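You operate a simulated robot arm through the tools that you are given. There is no shell and no other tool. Be economical: measure what you need, move in short steps, check, and stop when the job is done.

You run a simulated robot arm. Do the job below in one go: nothing can be reset, and whatever is moved stays where it is left.

Task
Warm the orange cell to 30 degrees and move it to the tester.
Fine: warmer switched off.

The check looks at the end state, three seconds after you hand in, the way a careful person would. Anything else that was tipped, shoved, dropped, spilled or broken makes it a failure.

Robot
A 6-joint arm with a two-finger parallel gripper, fixed in place. Base frame: the origin is at the foot of the arm, x ahead of it, y to its left, z up; the work surface is at about z = 0. Readings come in mm, rad, newtons and seconds.
With the tool pointing down near the work surface it reaches from about 180 to 460 mm from the base axis. Its first joint turns from -1.222 to 1.222 rad. Payload 1.9 kg.
The tool frame sits at the grasp point between the pads (the TCP): z along the fingers, y along the line on which they close. The tips reach 23 mm beyond it. The gripper opens to 94 mm. The fingers are 38 mm wide and 10 mm thick; the gripper's body (54 by 96 mm) begins 39 mm behind the TCP.
Orientation is that of the tool frame in the base frame, as a unit quaternion [x, y, z, w]. With the fingers straight down and closing along the base's y, the tool's x points along the base's -x, its y along +y and its z along -z.

Tools
- The arm moves only by the tool nudge_tool. Its argument "rows" is a list of rows, each a list of 3 entries, a list of its own where there are three numbers: the shift along the tool's x, y, z in mm, then the turn, a rotation vector about the tool's x, y, z in rad, then the closure, from 0 (fully open) to 1 (shut). In form: [[[x, y, z], [ax, ay, az], jaw], ...]. A call has 1 to 20 rows; each row shifts and turns the commanded pose from where the row before left it, along the tool's axes as they then stand. Each row takes 0.2 s and may step no farther than 50 mm and 0.15 rad from the row before; otherwise, or with a gripper value out of range, the whole call is refused. A pose out of reach is approached as far as the arm can. The call stops where the force on the tool passes 70 N (or 10 N more than at its start, if that is more) or the arm is blocked; 0.2 s more then pass. The fingers move at their own pace (about 108 mm/s each) and stop on an object; they squeeze with about 39 N. The grip force told is the motor's: it shows also when the fingers shut on nothing. Time passes only in rows, and 0.2 s behind the last, so rows that do not move let the fingers close. It gives the time, the measured TCP pose, the force on the tool (base axes), the opening and the grip force at its end, in the units of the frame above (readings bear some noise), with the torque about the TCP (base axes, N m) and any sound that the robot's microphone picked up, and new pictures: "show" is both (left out), scene, wrist or none.
- Cameras (640 x 400 px; columns grow to the right, rows downward): "scene" is fixed at [63.1, 321.5, 418.3]; the picture's right is [-0.67, -0.74, 0.00], its down [-0.46, 0.42, -0.79] and it looks along [0.58, -0.53, -0.62] (base axes); focal length 214 px, centre (320, 200). "wrist" rides on the gripper at [87, 16, -74] in the tool frame; the picture's right is [-0.18, 0.98, 0.00], its down [-0.58, -0.11, -0.81] and it looks along [-0.79, -0.15, 0.59] (tool axes); focal length 243 px, centre (320, 200). There is no depth. A picture from a camera that has moved, and an enlarged one, comes with that camera's place and axes in the base frame and with its lens.
- close_up(camera, box): a new picture of the part [left, top, right, bottom] of that camera's present view, enlarged. It takes no simulated time.
- job_done(): hands the job in; it is judged then, once.

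Work in short steps. Places have to be worked out from the pictures, the camera data and where the tool is seen: move nearer, look again, correct. Check each grasp and each placing, and mend what went wrong. You have 120 turns and 200 pictures in all, those below and enlarged ones among them. Open the gripper and draw the arm clear of the work before you hand the job in, unless the task says otherwise; then end with one line.

The tools are called as a command line: name --argument value ..., lists and objects as JSON in quotes. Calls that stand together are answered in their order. nudge_tool: Moves the arm, as the interface text tells. Its arguments: {"type":"object","properties":{"rows":{"type":"array","items":{"type":"array"}},"show":{"type":"string","enum":["both","scene","wrist","none"]}},"required":["rows"]} The other tools are called the same way: close_up (camera, box) takes an enlarged picture of a part of a camera's view; job_done () hands the job in.

At the start:

```text
t: 0.0
ee_pos: [301.1, -177.1, 321.5]
tool_rot: [0.001, 1.0, -0.001, 0.0]
force: [0.8, -0.6, -0.6]
moment: [-0.02, 0.02, 0.0]
opening: 94.0
gripper_force: 0.0
```

scene: 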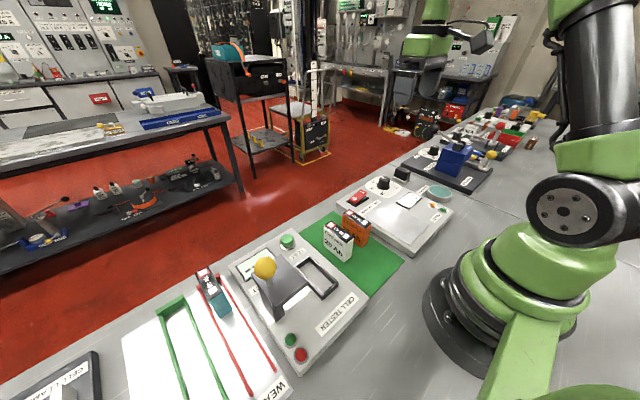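
wrist: 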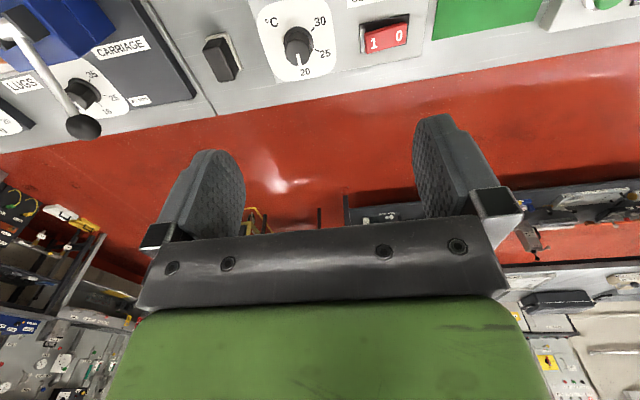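

I start by enlarging the scene around the tester, cells and warmer to see the parts.

close_up --camera "scene" --box '[310, 150, 470, 260]'

close_up --camera "scene" --box '[180, 220, 370, 380]'

close_up --camera "wrist" --box '[180, 0, 640, 110]'

```text
3.64 times, centred on (390, 205) of scene
camera zoom: at [63.1, 321.5, 418.3], right [-0.67, -0.74, 0.0], down [-0.46, 0.42, -0.79], along [0.58, -0.53, -0.62], focal length 780 px, centre (66, 182)
```

zoom: 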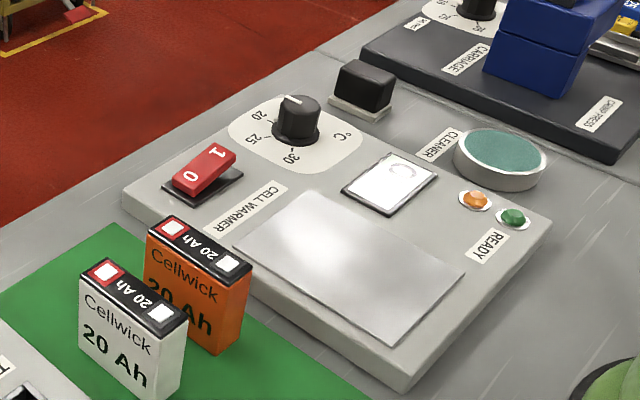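

```text
2.50 times, centred on (275, 300) of scene
camera zoom: at [63.1, 321.5, 418.3], right [-0.67, -0.74, 0.0], down [-0.46, 0.42, -0.79], along [0.58, -0.53, -0.62], focal length 536 px, centre (432, -50)
```

zoom: 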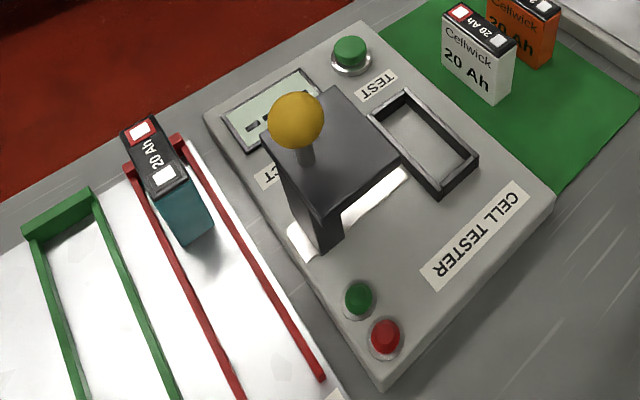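

```text
1.39 times, centred on (410, 55) of wrist
camera zoom: at [215.7, -159.7, 395.9], right [0.19, 0.98, 0.0], down [0.58, -0.11, 0.81], along [0.79, -0.15, -0.59], focal length 338 px, centre (195, 402)
```

zoom: 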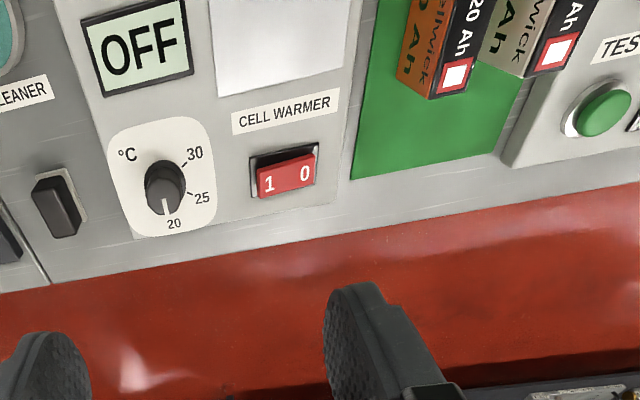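

The warmer has its dial at 20, its switch is off, and the orange cell stands at about (281, 2) with its long side along x. I raise the view over the cells to triangulate them.

nudge_tool --rows '[[[22, 42, 0], [0, 0, 0], 0], [[22, 42, 0], [0, 0, 0], 0], [[22, 42, 0], [0, 0, 0], 0], [[22, 42, 0], [0, 0, 0], 0], [[0, 10, 0], [0, 0, 0], 0]]'

```text
t: 1.2
ee_pos: [213.1, 2.0, 320.0]
tool_rot: [0.002, 1.0, 0.0, 0.0]
force: [-0.3, -0.8, 0.4]
moment: [-0.02, 0.04, -0.01]
opening: 94.0
gripper_force: 0.0
camera wrist: at [127.8, 18.8, 395.2], right [0.19, 0.98, 0.0], down [0.58, -0.11, 0.81], along [0.79, -0.15, -0.59], focal length 243 px, centre (320, 200)
```

scene: 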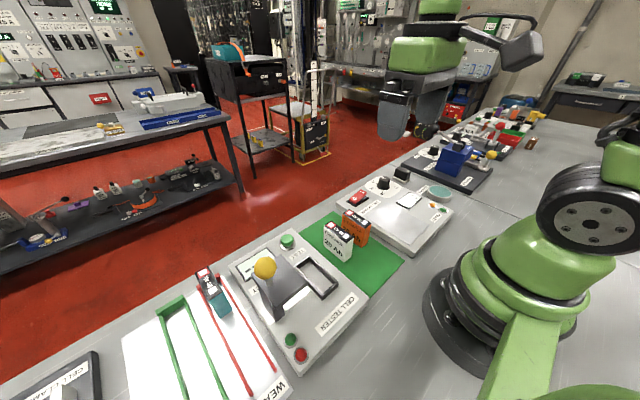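
wrist: 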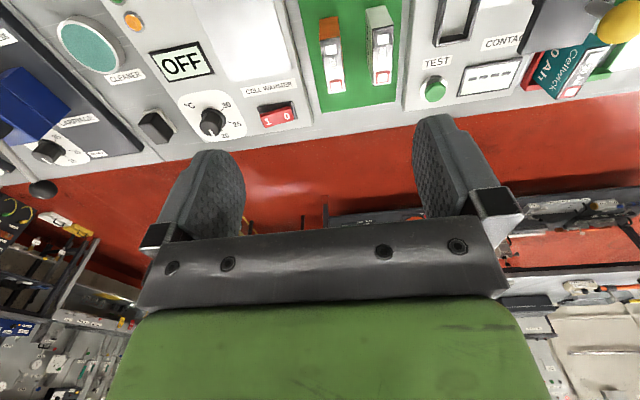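

close_up --camera "wrist" --box '[120, 0, 420, 160]'

close_up --camera "wrist" --box '[400, 0, 640, 130]'

```text
2.13 times, centred on (270, 80) of wrist
camera zoom: at [127.8, 18.8, 395.2], right [0.19, 0.98, 0.0], down [0.58, -0.11, 0.81], along [0.79, -0.15, -0.59], focal length 518 px, centre (427, 456)
```

zoom: 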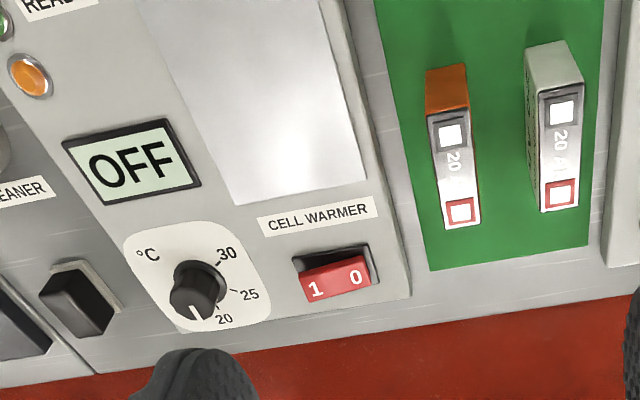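

```text
2.67 times, centred on (520, 65) of wrist
camera zoom: at [127.8, 18.8, 395.2], right [0.19, 0.98, 0.0], down [0.58, -0.11, 0.81], along [0.79, -0.15, -0.59], focal length 647 px, centre (-213, 560)
```

zoom: 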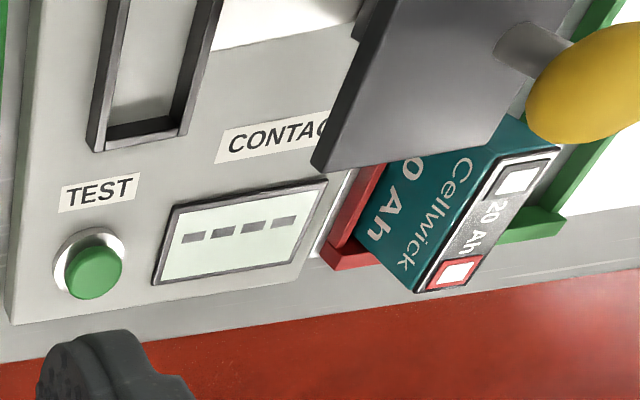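

Both views agree: the orange cell is at about (282, 7), 69 x 21 x 66 mm, and the dial is at about (345, -211). I move over the dial with the gripper part closed to centre on it.

nudge_tool --rows '[[[-19, -30, 24], [0, 0, 0], 0.4], [[-19, -30, 24], [0, 0, 0], 0.4], [[-19, -30, 24], [0, 0, 0], 0.4], [[-19, -30, 24], [0, 0, 0], 0.4], [[-19, -30, 24], [0, 0, 0], 0.4], [[-19, -30, 24], [0, 0, 0], 0.4], [[-18, -32, 36], [0, 0, 0], 0.4], [[0, 0, 30], [0, 0, 0], 0.4]]'

```text
refused: row 7 steps farther than a row can; nothing moved
```

The last-but-one step was a bit too long; I split it.

nudge_tool --rows '[[[-19, -30, 24], [0, 0, 0], 0.4], [[-19, -30, 24], [0, 0, 0], 0.4], [[-19, -30, 24], [0, 0, 0], 0.4], [[-19, -30, 24], [0, 0, 0], 0.4], [[-19, -30, 24], [0, 0, 0], 0.4], [[-19, -30, 24], [0, 0, 0], 0.4], [[-18, -32, 24], [0, 0, 0], 0.4], [[0, 0, 42], [0, 0, 0], 0.4]]'

```text
t: 3.0
ee_pos: [344.7, -208.8, 111.6]
tool_rot: [0.001, 1.0, 0.0, 0.0]
force: [-0.3, -0.9, -0.1]
moment: [-0.02, 0.0, -0.01]
opening: 56.4
gripper_force: 0.1
camera wrist: at [259.0, -193.2, 185.3], right [0.19, 0.98, 0.0], down [0.58, -0.11, 0.81], along [0.79, -0.15, -0.59], focal length 243 px, centre (320, 200)
```

scene: 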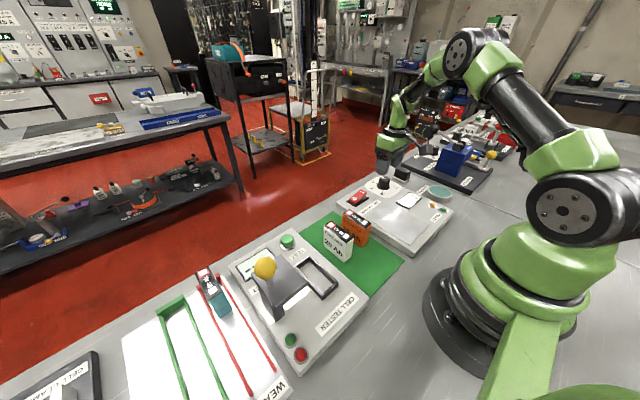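
wrist: 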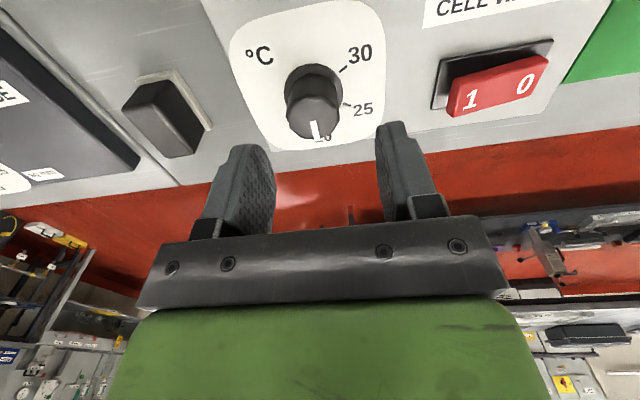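

The knob is about 34 mm wide, standing from z≈17 to 48 at (350.5, -216), and its marks are about 56° apart (20→30 needs about +112° seen from above). I centre on it and pre-turn -56°.

nudge_tool --rows '[[[-6, -7, 0], [0, 0, 0], 0.3], [[0, 0, 0], [0, 0, 0.14], 0.3], [[0, 0, 0], [0, 0, 0.14], 0.3], [[0, 0, 0], [0, 0, 0.14], 0.3], [[0, 0, 0], [0, 0, 0.14], 0.3], [[0, 0, 0], [0, 0, 0.14], 0.3], [[0, 0, 0], [0, 0, 0.14], 0.3], [[0, 0, 0], [0, 0, 0.14], 0.3], [[0, 0, 25], [0, 0, 0], 0.3]]'

```text
t: 5.0
ee_pos: [350.7, -217.0, 87.1]
tool_rot: [0.472, 0.881, 0.0, 0.001]
force: [0.4, 0.2, 0.2]
moment: [-0.01, -0.04, -0.01]
opening: 66.1
gripper_force: 0.0
camera wrist: at [317.3, -136.2, 160.8], right [0.92, 0.39, 0.0], down [0.23, -0.54, 0.81], along [0.32, -0.74, -0.59], focal length 243 px, centre (320, 200)
```

scene: 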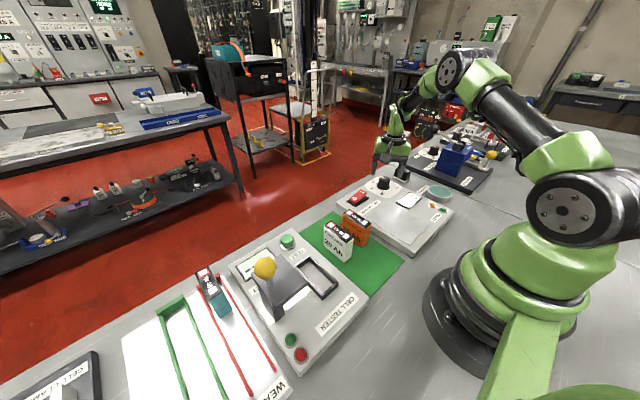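
wrist: 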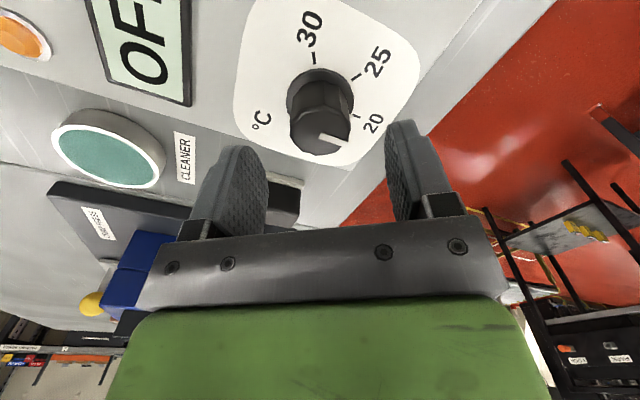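

The knob is centred between the fingers. I lower to z≈52 and grip it.

nudge_tool --rows '[[[0, 0, 18], [0, 0, 0], 0.3], [[0, 0, 17], [0, 0, 0], 0.3], [[0, 0, 0], [0, 0, 0], 0.8], [[0, 0, 0], [0, 0, 0], 0.8]]' --show "wrist"

```text
t: 6.0
ee_pos: [351.1, -215.9, 50.7]
tool_rot: [0.472, 0.882, 0.0, 0.0]
force: [-0.1, 0.6, -1.8]
moment: [-0.08, -0.03, 0.06]
opening: 32.1
gripper_force: 45.1
camera wrist: at [317.3, -136.0, 125.7], right [0.92, 0.39, 0.0], down [0.23, -0.54, 0.81], along [0.32, -0.74, -0.59], focal length 243 px, centre (320, 200)
```

wrist: 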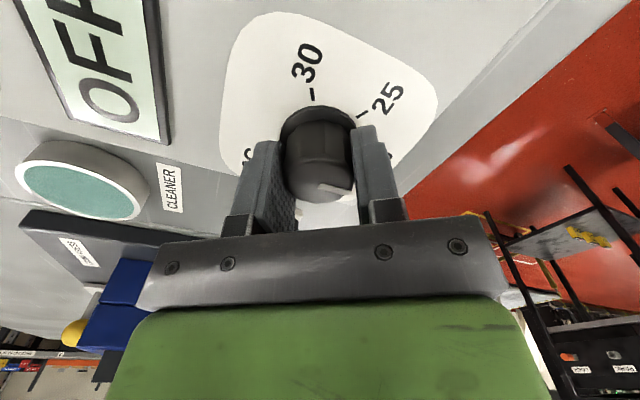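

The knob is held (32 mm, 45 N). I turn it about +112° (negative about tool z).

nudge_tool --rows '[[[0, 0, 0], [0, 0, -0.14], 0.8], [[0, 0, 0], [0, 0, -0.14], 0.8], [[0, 0, 0], [0, 0, -0.14], 0.8], [[0, 0, 0], [0, 0, -0.14], 0.8], [[0, 0, 0], [0, 0, -0.14], 0.8], [[0, 0, 0], [0, 0, -0.14], 0.8], [[0, 0, 0], [0, 0, -0.14], 0.8], [[0, 0, 0], [0, 0, -0.14], 0.8], [[0, 0, 0], [0, 0, -0.14], 0.8], [[0, 0, 0], [0, 0, -0.14], 0.8], [[0, 0, 0], [0, 0, -0.14], 0.8], [[0, 0, 0], [0, 0, -0.14], 0.8], [[0, 0, 0], [0, 0, -0.14], 0.8], [[0, 0, 0], [0, 0, -0.13], 0.8]]' --show "wrist"

```text
t: 9.0
ee_pos: [351.2, -214.0, 50.7]
tool_rot: [-0.465, 0.885, 0.006, 0.001]
force: [-13.6, 53.9, 15.9]
moment: [-0.36, -0.19, -0.1]
opening: 32.3
gripper_force: 45.2
camera wrist: at [289.8, -276.9, 125.3], right [-0.71, 0.71, 0.01], down [0.42, 0.41, 0.81], along [0.57, 0.57, -0.59], focal length 243 px, centre (320, 200)
```

wrist: 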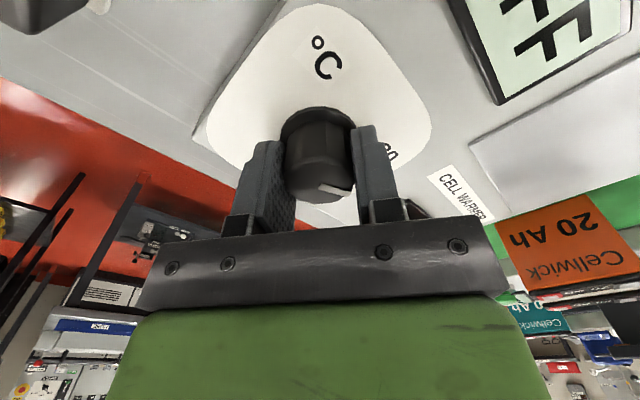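

The knob turned with the gripper, though some side force built up. I release, lift, and look at the pointer.

nudge_tool --rows '[[[0, 0, 0], [0, 0, 0], 0.3], [[0, 0, 0], [0, 0, 0], 0.3], [[0, 0, -30], [0, 0, 0], 0.3], [[0, 0, -30], [0, 0, 0], 0.3]]'

close_up --camera "scene" --box '[330, 160, 460, 250]'

close_up --camera "wrist" --box '[220, 20, 480, 180]'

```text
t: 10.0
ee_pos: [350.6, -216.3, 111.6]
tool_rot: [-0.466, 0.885, 0.0, 0.0]
force: [-0.6, 0.6, -0.6]
moment: [0.01, 0.01, -0.02]
opening: 65.7
gripper_force: 0.0
camera wrist: at [289.1, -279.1, 185.5], right [-0.71, 0.71, 0.0], down [0.42, 0.42, 0.81], along [0.57, 0.57, -0.59], focal length 243 px, centre (320, 200)
```

scene: 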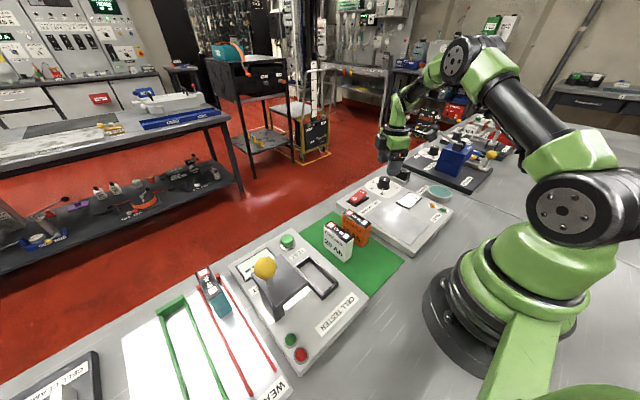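
wrist: 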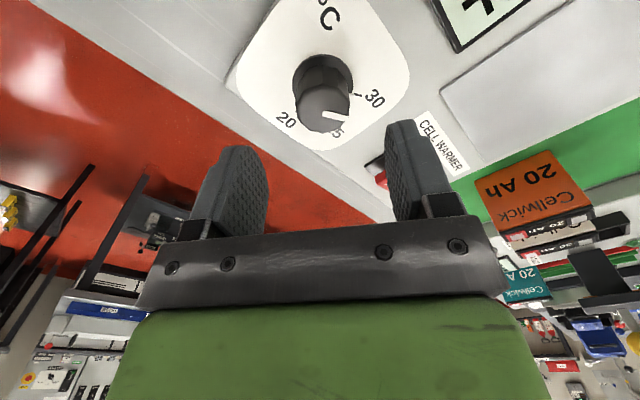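

```text
4.44 times, centred on (395, 205) of scene
camera zoom: at [63.1, 321.5, 418.3], right [-0.67, -0.74, 0.0], down [-0.46, 0.42, -0.79], along [0.58, -0.53, -0.62], focal length 953 px, centre (-13, 178)
```

zoom: 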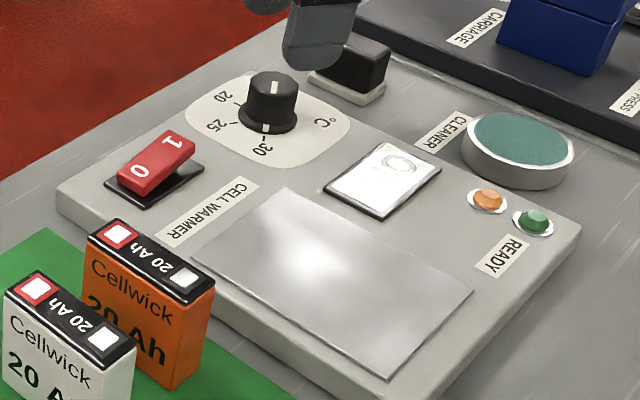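

```text
2.46 times, centred on (350, 100) of wrist
camera zoom: at [289.1, -279.1, 185.5], right [-0.71, 0.71, 0.0], down [0.42, 0.42, 0.81], along [0.57, 0.57, -0.59], focal length 597 px, centre (246, 446)
```

zoom: 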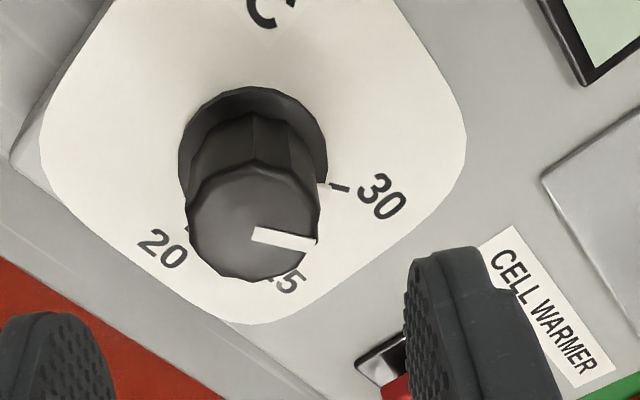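

The pointer seems near 30, so I zoom in to judge whether it's exact.

close_up --camera "scene" --box '[365, 168, 405, 198]'

close_up --camera "wrist" --box '[290, 50, 390, 140]'

```text
13.33 times, centred on (385, 183) of scene
camera zoom: at [63.1, 321.5, 418.3], right [-0.67, -0.74, 0.0], down [-0.46, 0.42, -0.79], along [0.58, -0.53, -0.62], focal length 2860 px, centre (-547, 427)
```

zoom: 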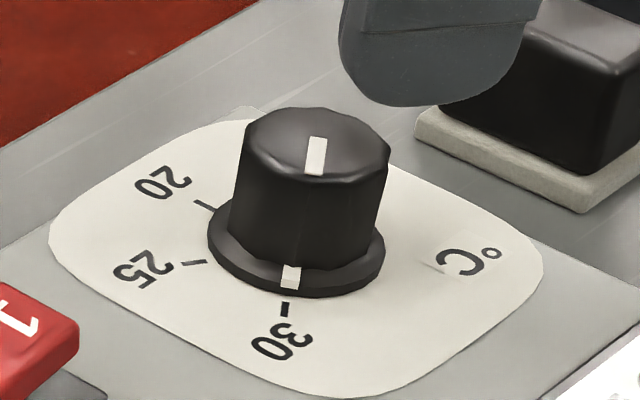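

```text
4.44 times, centred on (340, 95) of wrist
camera zoom: at [289.1, -279.1, 185.5], right [-0.71, 0.71, 0.0], down [0.42, 0.42, 0.81], along [0.57, 0.57, -0.59], focal length 1078 px, centre (231, 667)
```

zoom: 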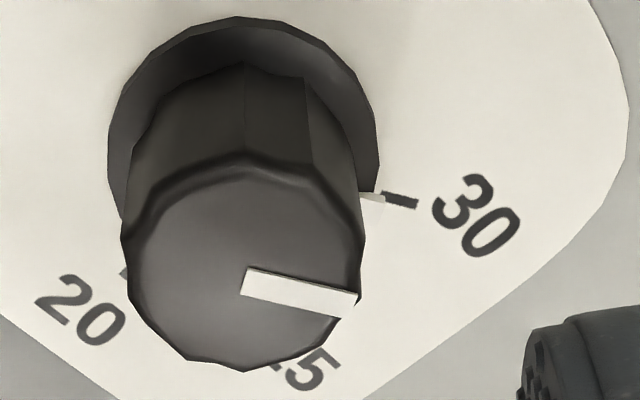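

The skirt mark lines up with the 30 tick, so the dial is set. Next I lift, straighten the tool and go above the orange cell with the gripper opened to about 50 mm.

nudge_tool --rows '[[[0, 0, -20], [0, 0, 0.14], 0.45], [[0, 0, -20], [0, 0, 0.14], 0.45], [[0, 0, -20], [0, 0, 0.14], 0.45], [[0, 0, 0], [0, 0, 0.14], 0.45], [[0, 0, 0], [0, 0, 0.14], 0.45], [[0, 0, 0], [0, 0, 0.14], 0.45], [[0, 0, 0], [0, 0, 0.13], 0.45], [[12, 37, 0], [0, 0, 0], 0.45], [[12, 37, 0], [0, 0, 0], 0.45], [[12, 37, 0], [0, 0, 0], 0.45], [[12, 37, 0], [0, 0, 0], 0.45], [[12, 37, 0], [0, 0, 0], 0.45], [[8.5, 38.5, 0], [0, 0, 0], 0.45], [[0, 0, 40], [0, 0, 0], 0.45]]'

```text
t: 13.0
ee_pos: [284.3, 7.4, 130.7]
tool_rot: [0.001, 1.0, 0.0, 0.001]
force: [0.4, 0.3, -0.9]
moment: [-0.01, 0.02, -0.01]
opening: 51.5
gripper_force: 0.0
camera wrist: at [198.3, 23.3, 204.8], right [0.19, 0.98, 0.0], down [0.58, -0.11, 0.81], along [0.79, -0.15, -0.59], focal length 243 px, centre (320, 200)
```

scene: 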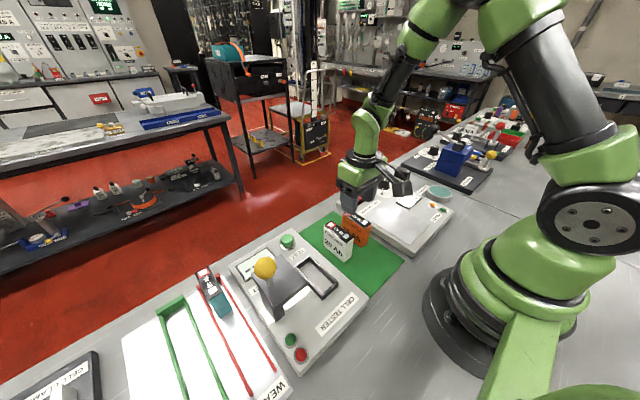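
wrist: 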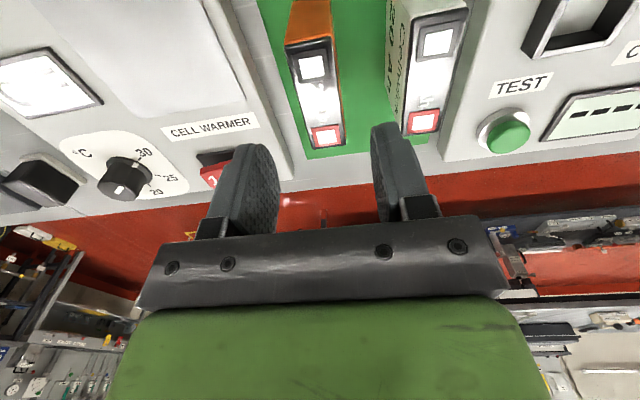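

The cell is centred between the fingers (y≈7), with room before the white cell. I descend to z≈45 and grip.

nudge_tool --rows '[[[1, 0, 28], [0, 0, 0], 0.45], [[0, 0, 28], [0, 0, 0], 0.45], [[0, 0, 28], [0, 0, 0], 0.45], [[0, 0, 0], [0, 0, 0], 0.45], [[0, 0, 0], [0, 0, 0], 0.9], [[0, 0, 0], [0, 0, 0], 0.9]]'

```text
t: 14.4
ee_pos: [282.2, 5.7, 47.6]
tool_rot: [0.001, 1.0, 0.0, -0.001]
force: [-0.4, 0.0, 0.4]
moment: [0.0, -0.04, 0.0]
opening: 25.9
gripper_force: 38.7
camera wrist: at [196.2, 23.1, 122.3], right [0.19, 0.98, 0.0], down [0.58, -0.11, 0.81], along [0.79, -0.15, -0.59], focal length 243 px, centre (320, 200)
```

scene: 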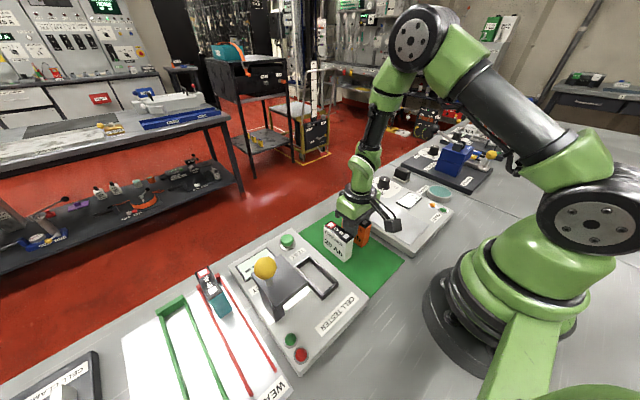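
wrist: 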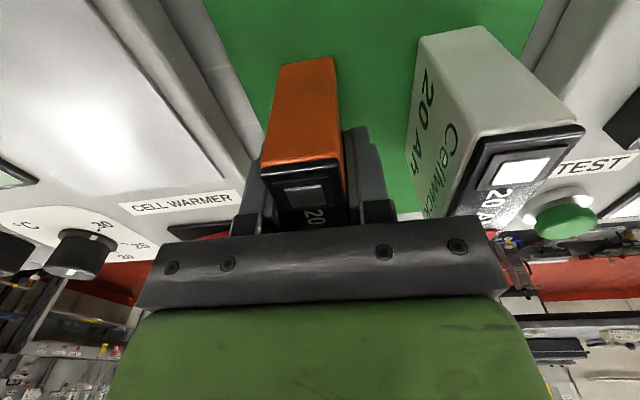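

Held at 26 mm width with 39 N. I lift 60 mm straight up and carry it over the warmer plate at about (233, -110).

nudge_tool --rows '[[[0, 0, -30], [0, 0, 0], 0.9], [[0, 0, -30], [0, 0, 0], 0.9], [[16, -29, 0], [0, 0, 0], 0.9], [[16, -29, 0], [0, 0, 0], 0.9], [[16, -29, 0], [0, 0, 0], 0.9], [[1, -29, 0], [0, 0, 0], 0.9], [[0, 0, 0], [0, 0, 0], 0.9]]'

close_up --camera "scene" --box '[310, 150, 470, 260]'

```text
t: 16.0
ee_pos: [233.3, -109.3, 106.5]
tool_rot: [0.001, 1.0, 0.0, 0.0]
force: [-1.2, -0.4, -2.2]
moment: [-0.02, 0.01, 0.01]
opening: 25.8
gripper_force: 39.1
camera wrist: at [146.8, -93.5, 181.0], right [0.19, 0.98, 0.0], down [0.58, -0.11, 0.81], along [0.79, -0.15, -0.59], focal length 243 px, centre (320, 200)
```

scene: 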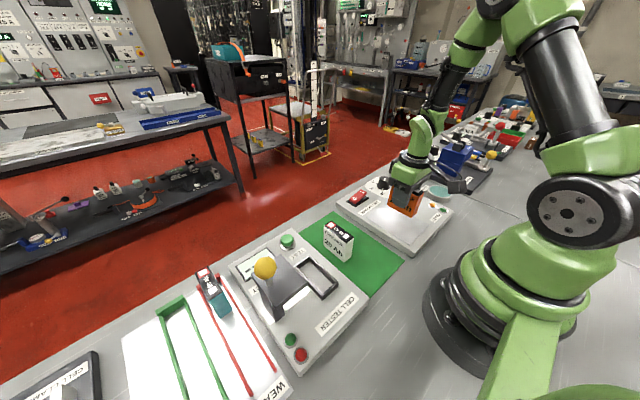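
wrist: 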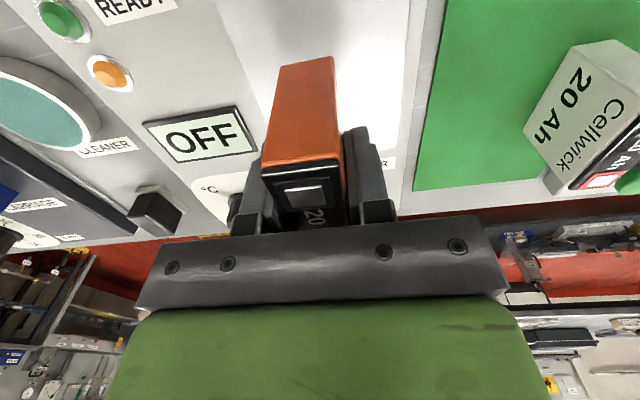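

```text
3.64 times, centred on (390, 205) of scene
camera zoom: at [63.1, 321.5, 418.3], right [-0.67, -0.74, 0.0], down [-0.46, 0.42, -0.79], along [0.58, -0.53, -0.62], focal length 780 px, centre (66, 182)
```

zoom: 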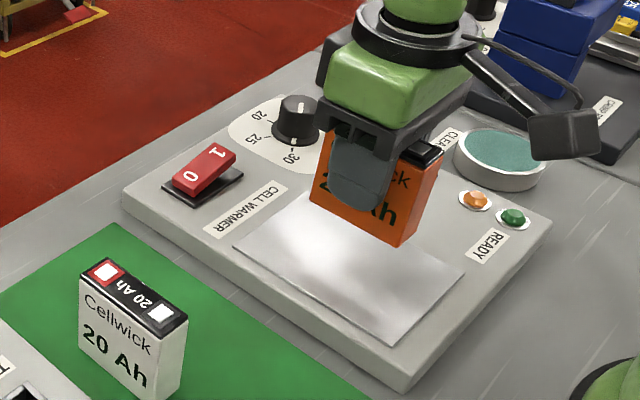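

The cell hangs centred over the plate, its bottom at about z=59. I lower most of the way and check.

nudge_tool --rows '[[[0, 0, 16], [0, 0, 0], 0.9], [[0, 0, 12], [0, 0, 0], 0.9], [[0, 0, 4], [0, 0, 0], 0.9], [[0, 0, 2], [0, 0, 0], 0.9]]' --show "none"

close_up --camera "scene" --box '[380, 180, 460, 250]'

```text
t: 17.0
ee_pos: [232.3, -109.1, 72.9]
tool_rot: [0.001, 1.0, 0.0, 0.0]
force: [0.1, 0.2, -2.8]
moment: [0.0, -0.01, 0.01]
opening: 25.6
gripper_force: 38.8
```

```text
5.71 times, centred on (420, 215) of scene
camera zoom: at [63.1, 321.5, 418.3], right [-0.67, -0.74, 0.0], down [-0.46, 0.42, -0.79], along [0.58, -0.53, -0.62], focal length 1226 px, centre (-251, 114)
```

zoom: 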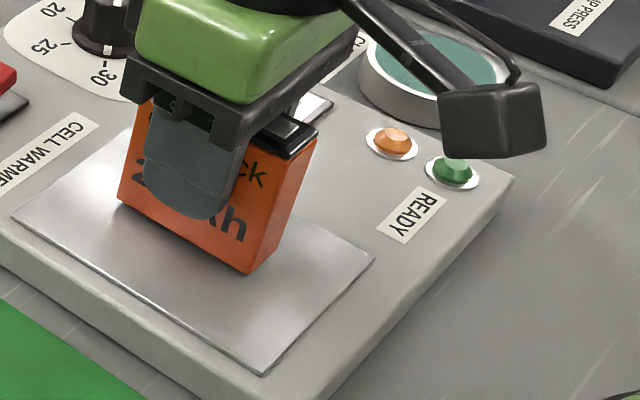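

No contact yet; I lower in 2 mm steps.

nudge_tool --rows '[[[0, 0, 1.5], [0, 0, 0], 0.9], [[0, 0, 1.5], [0, 0, 0], 0.9], [[0, 0, 0], [0, 0, 0], 0.9]]' --show "none"

```text
t: 17.8
ee_pos: [233.5, -108.8, 70.2]
tool_rot: [0.002, 1.0, 0.0, 0.001]
force: [0.0, -0.2, -2.0]
moment: [-0.01, 0.02, -0.01]
opening: 26.0
gripper_force: 38.9
```

nudge_tool --rows '[[[0, 0, 1.5], [0, 0, 0], 0.9], [[0, 0, 1], [0, 0, 0], 0.9], [[0, 0, 0], [0, 0, 0], 0.9]]' --show "none"

```text
t: 18.6
ee_pos: [232.8, -109.3, 67.3]
tool_rot: [0.001, 1.0, 0.001, 0.001]
force: [-0.6, 5.5, 19.6]
moment: [0.21, -0.03, -0.05]
opening: 25.9
gripper_force: 38.8
```

The cell touched down (20 N up, so the plate is at z≈20). I release and lift clear.

nudge_tool --rows '[[[0, 0, -0.7], [0, 0, 0], 0.9], [[0, 0, 0], [0, 0, 0], 0.45], [[0, 0, 0], [0, 0, 0], 0.45], [[0, 0, -30], [0, 0, 0], 0.45], [[0, 0, -35], [0, 0, 0], 0.45], [[0, 0, -20], [0, 0, 0], 0.45]]'

close_up --camera "scene" --box '[330, 160, 460, 250]'

```text
t: 20.0
ee_pos: [231.6, -109.2, 154.9]
tool_rot: [0.001, 1.0, 0.0, 0.0]
force: [0.3, 0.1, -0.4]
moment: [0.0, -0.01, 0.0]
opening: 51.7
gripper_force: 0.0
camera wrist: at [147.1, -92.8, 228.4], right [0.19, 0.98, 0.0], down [0.58, -0.11, 0.81], along [0.79, -0.15, -0.59], focal length 243 px, centre (320, 200)
```

scene: 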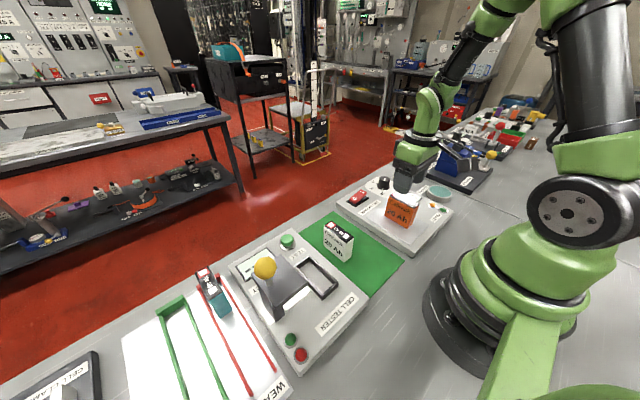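
wrist: 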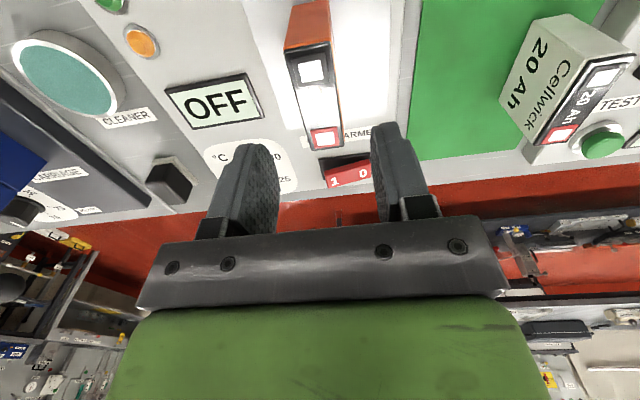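

```text
4.44 times, centred on (395, 205) of scene
camera zoom: at [63.1, 321.5, 418.3], right [-0.67, -0.74, 0.0], down [-0.46, 0.42, -0.79], along [0.58, -0.53, -0.62], focal length 953 px, centre (-13, 178)
```

zoom: 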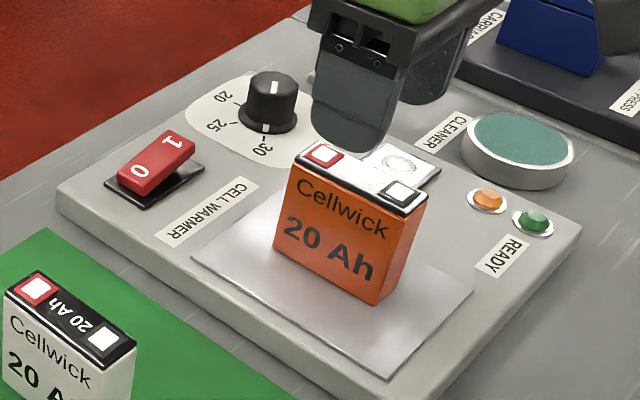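

The cell stands upright on the plate. I go above the "1" half of the switch, about (363, -117), with the fingers shut.

nudge_tool --rows '[[[-33, -2, 0], [0, 0, 0], 1], [[-33, -2, 0], [0, 0, 0], 1], [[-33, -2, 0], [0, 0, 0], 1], [[-32, -2, 0], [0, 0, 0], 1], [[0, 0, 40], [0, 0, 0], 1]]'

close_up --camera "scene" --box '[330, 150, 430, 220]'

```text
t: 21.2
ee_pos: [363.9, -117.2, 113.4]
tool_rot: [0.001, 1.0, 0.0, 0.001]
force: [-0.3, 0.2, 0.3]
moment: [-0.01, -0.01, -0.02]
opening: 0.0
gripper_force: 38.9
camera wrist: at [279.1, -101.6, 187.3], right [0.19, 0.98, 0.0], down [0.58, -0.11, 0.81], along [0.79, -0.15, -0.59], focal length 243 px, centre (320, 200)
```

scene: 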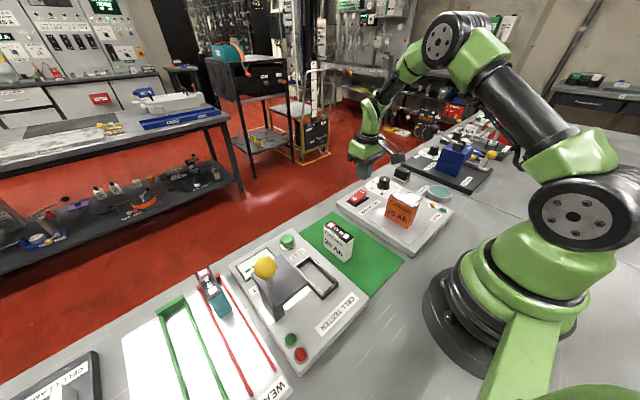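
wrist: 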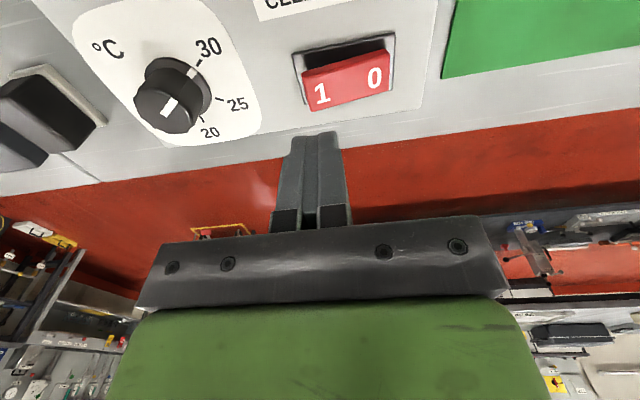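

```text
5.71 times, centred on (380, 185) of scene
camera zoom: at [63.1, 321.5, 418.3], right [-0.67, -0.74, 0.0], down [-0.46, 0.42, -0.79], along [0.58, -0.53, -0.62], focal length 1226 px, centre (-23, 286)
```

zoom: 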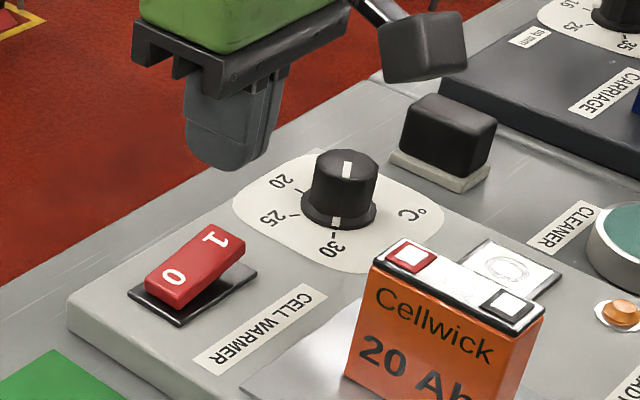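

The "1" is right below at about (364, -116). I lower quickly to a tip height of about 45, then press in small steps.

nudge_tool --rows '[[[0, 0, 23], [0, 0, 0], 1], [[0, 0, 22], [0, 0, 0], 1], [[0, 0, 2], [0, 0, 0], 1], [[0, 0, 2], [0, 0, 0], 1], [[0, 0, 2], [0, 0, 0], 1], [[0, 0, 2], [0, 0, 0], 1]]'

```text
t: 22.6
ee_pos: [364.8, -118.1, 62.2]
tool_rot: [0.002, 1.0, -0.001, 0.001]
force: [-18.7, 3.4, 41.7]
moment: [0.49, 0.64, 0.16]
opening: 0.0
gripper_force: 39.0
camera wrist: at [278.4, -101.4, 136.6], right [0.19, 0.98, 0.0], down [0.58, -0.11, 0.81], along [0.79, -0.15, -0.59], focal length 243 px, centre (320, 200)
```

scene: 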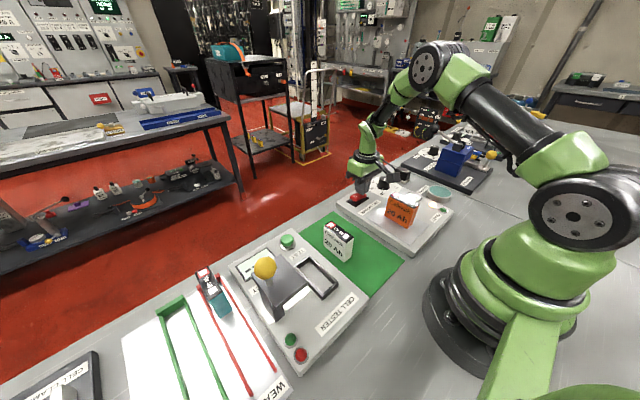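
wrist: 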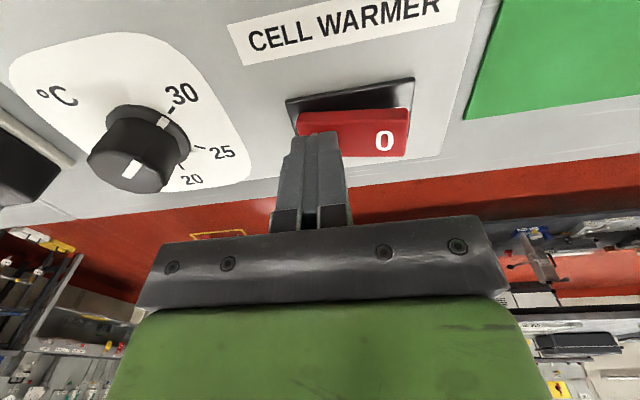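

Contact with 42 N; I check whether the rocker has tipped before pressing more.

close_up --camera "scene" --box '[330, 150, 460, 240]'

```text
4.44 times, centred on (395, 195) of scene
camera zoom: at [63.0, 321.5, 418.3], right [-0.67, -0.74, 0.0], down [-0.46, 0.42, -0.79], along [0.58, -0.53, -0.62], focal length 953 px, centre (-13, 222)
```

zoom: 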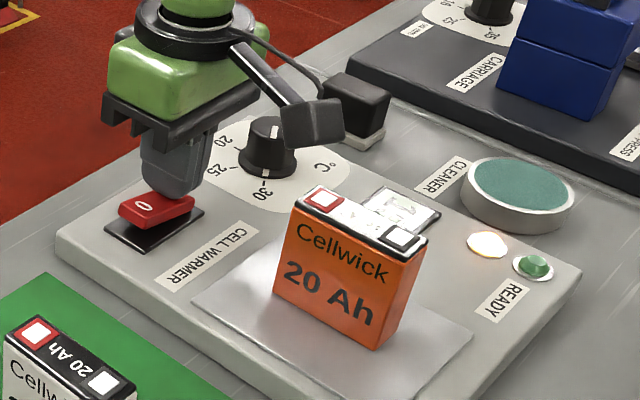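

The switch has tipped and the orange heating lamp is lit. I lift and move over the "0" half to wait, watching the display.

nudge_tool --rows '[[[0, 0, -25], [0, 0, 0], 1], [[0, 0, -25], [0, 0, 0], 1], [[0, 35, 0], [0, 0, 0], 1]]'

close_up --camera "scene" --box '[330, 150, 460, 240]'

close_up --camera "scene" --box '[395, 180, 455, 220]'

```text
t: 23.4
ee_pos: [364.7, -80.5, 112.0]
tool_rot: [0.001, 1.0, 0.0, 0.0]
force: [-0.4, 0.1, 0.3]
moment: [0.01, 0.03, -0.03]
opening: 0.0
gripper_force: 39.0
camera wrist: at [278.7, -65.9, 185.8], right [0.19, 0.98, 0.0], down [0.58, -0.11, 0.81], along [0.79, -0.15, -0.59], focal length 243 px, centre (320, 200)
```

scene: 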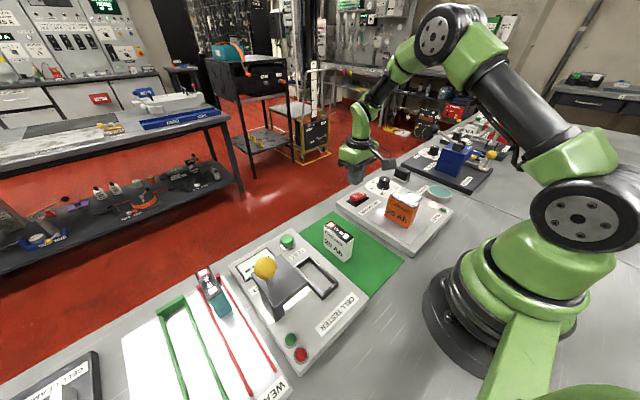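
wrist: 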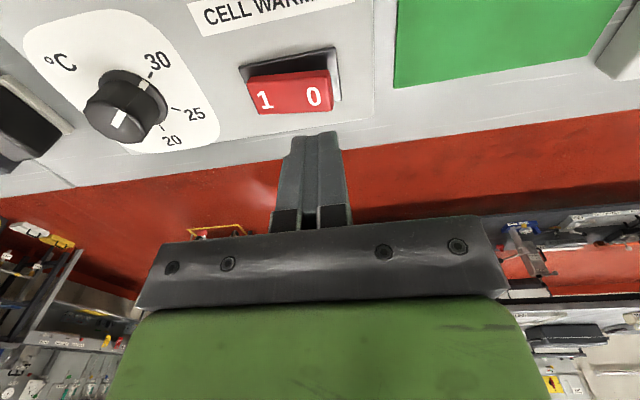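

```text
4.44 times, centred on (395, 195) of scene
camera zoom: at [63.1, 321.4, 418.3], right [-0.67, -0.74, 0.0], down [-0.46, 0.42, -0.79], along [0.58, -0.53, -0.62], focal length 953 px, centre (-13, 222)
```

zoom: 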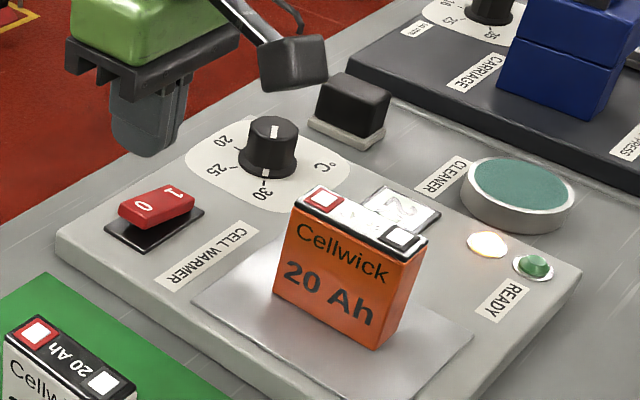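

```text
10.00 times, centred on (425, 200) of scene
camera zoom: at [63.1, 321.4, 418.3], right [-0.67, -0.74, 0.0], down [-0.46, 0.42, -0.79], along [0.58, -0.53, -0.62], focal length 2145 px, centre (-730, 200)
```

zoom: 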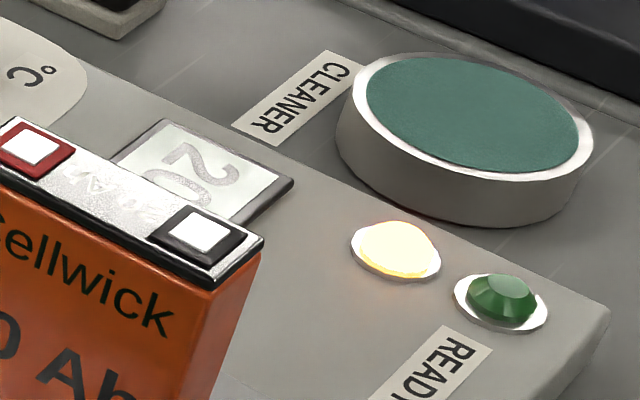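

It's heating, with the display at about 20. I wait 4 s and look again.

nudge_tool --rows '[[[0, 0, 0], [0, 0, 0], 1], [[0, 0, 0], [0, 0, 0], 1], [[0, 0, 0], [0, 0, 0], 1], [[0, 0, 0], [0, 0, 0], 1], [[0, 0, 0], [0, 0, 0], 1], [[0, 0, 0], [0, 0, 0], 1], [[0, 0, 0], [0, 0, 0], 1], [[0, 0, 0], [0, 0, 0], 1], [[0, 0, 0], [0, 0, 0], 1], [[0, 0, 0], [0, 0, 0], 1], [[0, 0, 0], [0, 0, 0], 1], [[0, 0, 0], [0, 0, 0], 1], [[0, 0, 0], [0, 0, 0], 1], [[0, 0, 0], [0, 0, 0], 1], [[0, 0, 0], [0, 0, 0], 1], [[0, 0, 0], [0, 0, 0], 1], [[0, 0, 0], [0, 0, 0], 1], [[0, 0, 0], [0, 0, 0], 1], [[0, 0, 0], [0, 0, 0], 1], [[0, 0, 0], [0, 0, 0], 1]]' --show "none"

close_up --camera "scene" --box '[395, 180, 455, 220]'

```text
t: 27.6
ee_pos: [363.9, -82.2, 111.6]
tool_rot: [0.002, 1.0, 0.0, 0.0]
force: [-0.5, 0.1, 0.7]
moment: [0.0, 0.0, 0.03]
opening: 0.0
gripper_force: 38.6
```

```text
10.00 times, centred on (425, 200) of scene
camera zoom: at [63.1, 321.5, 418.3], right [-0.67, -0.74, 0.0], down [-0.46, 0.42, -0.79], along [0.58, -0.53, -0.62], focal length 2145 px, centre (-730, 200)
```

zoom: 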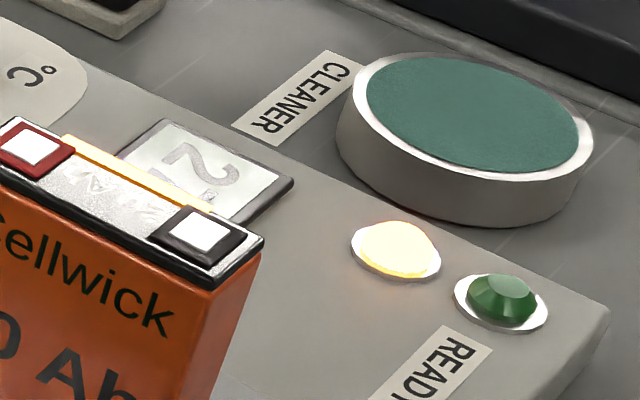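

The cell is warming (a strip beside the top is lit). I keep waiting.

nudge_tool --rows '[[[0, 0, 0], [0, 0, 0], 1], [[0, 0, 0], [0, 0, 0], 1], [[0, 0, 0], [0, 0, 0], 1], [[0, 0, 0], [0, 0, 0], 1], [[0, 0, 0], [0, 0, 0], 1], [[0, 0, 0], [0, 0, 0], 1], [[0, 0, 0], [0, 0, 0], 1], [[0, 0, 0], [0, 0, 0], 1], [[0, 0, 0], [0, 0, 0], 1], [[0, 0, 0], [0, 0, 0], 1], [[0, 0, 0], [0, 0, 0], 1], [[0, 0, 0], [0, 0, 0], 1], [[0, 0, 0], [0, 0, 0], 1], [[0, 0, 0], [0, 0, 0], 1], [[0, 0, 0], [0, 0, 0], 1], [[0, 0, 0], [0, 0, 0], 1], [[0, 0, 0], [0, 0, 0], 1], [[0, 0, 0], [0, 0, 0], 1], [[0, 0, 0], [0, 0, 0], 1], [[0, 0, 0], [0, 0, 0], 1]]' --show "none"

close_up --camera "scene" --box '[395, 180, 455, 220]'

```text
t: 31.8
ee_pos: [365.5, -82.4, 111.4]
tool_rot: [0.0, 1.0, 0.001, 0.0]
force: [0.0, -0.6, -0.1]
moment: [-0.03, -0.01, 0.02]
opening: 0.0
gripper_force: 39.0
```

```text
10.00 times, centred on (425, 200) of scene
camera zoom: at [63.1, 321.5, 418.3], right [-0.67, -0.74, 0.0], down [-0.46, 0.42, -0.79], along [0.58, -0.53, -0.62], focal length 2145 px, centre (-730, 200)
```

zoom: 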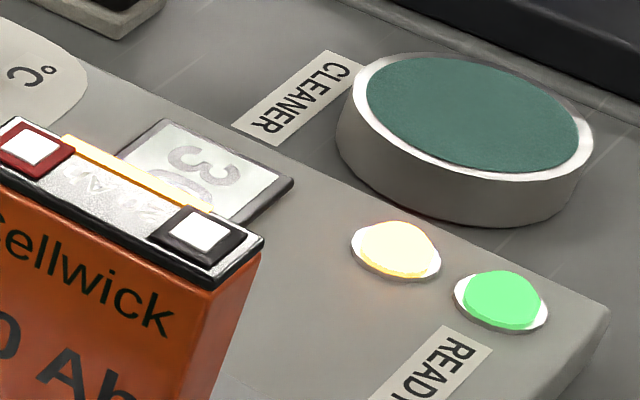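

The display reads 30 and READY is lit. I press the "0" half now.

nudge_tool --rows '[[[0, 0, 22], [0, 0, 0], 1], [[0, 0, 21], [0, 0, 0], 1], [[0, 0, 2], [0, 0, 0], 1], [[0, 0, 2], [0, 0, 0], 1], [[0, 0, 2], [0, 0, 0], 1], [[0, 0, 2], [0, 0, 0], 1]]' --show "none"

close_up --camera "scene" --box '[330, 150, 460, 240]'

```text
t: 33.4
ee_pos: [364.1, -82.8, 62.1]
tool_rot: [0.003, 1.0, 0.001, 0.001]
force: [-6.2, 2.3, 14.9]
moment: [-0.08, 0.16, -0.05]
opening: 0.2
gripper_force: 39.0
stopped in row 6: the force on the tool passed its limit at 73 N (the readings are from after the stop); the commanded pose is now the measured one
```

```text
4.44 times, centred on (395, 195) of scene
camera zoom: at [63.1, 321.5, 418.3], right [-0.67, -0.74, 0.0], down [-0.46, 0.42, -0.79], along [0.58, -0.53, -0.62], focal length 953 px, centre (-13, 222)
```

zoom: 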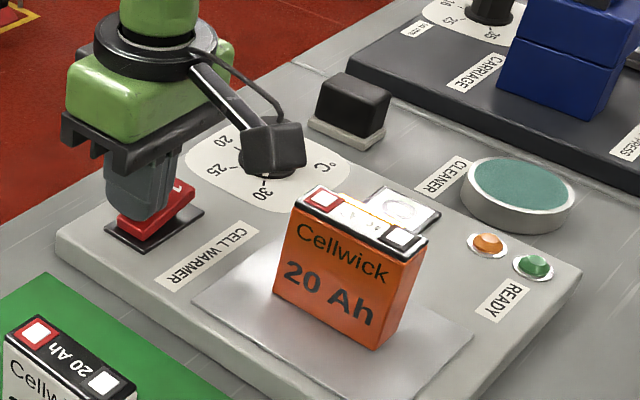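

The warmer is off: lamps out, rocker on 0. I lift and go back over the cell, opening to about 50 mm.

nudge_tool --rows '[[[0, 0, -47], [0, 0, 0], 1], [[0, 0, -46], [0, 0, 0], 0.45], [[33, -6.5, 0], [0, 0, 0], 0.45], [[33, -6.5, 0], [0, 0, 0], 0.45], [[33, -6.5, 0], [0, 0, 0], 0.45], [[32, -6.5, 0], [0, 0, 0], 0.45], [[0, 0, 0], [0, 0, 0], 0.45]]'

```text
t: 35.0
ee_pos: [232.7, -107.3, 153.8]
tool_rot: [0.003, 1.0, -0.001, 0.001]
force: [-0.7, -0.2, -0.5]
moment: [0.03, 0.01, -0.02]
opening: 51.4
gripper_force: 0.1
camera wrist: at [147.1, -90.9, 228.5], right [0.19, 0.98, 0.0], down [0.58, -0.11, 0.81], along [0.79, -0.15, -0.59], focal length 243 px, centre (320, 200)
```

scene: 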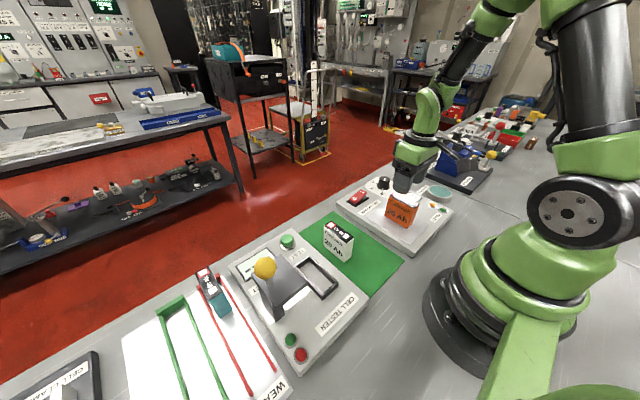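
wrist: 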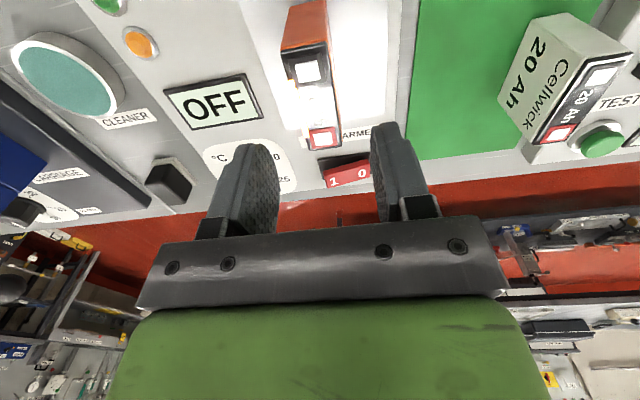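

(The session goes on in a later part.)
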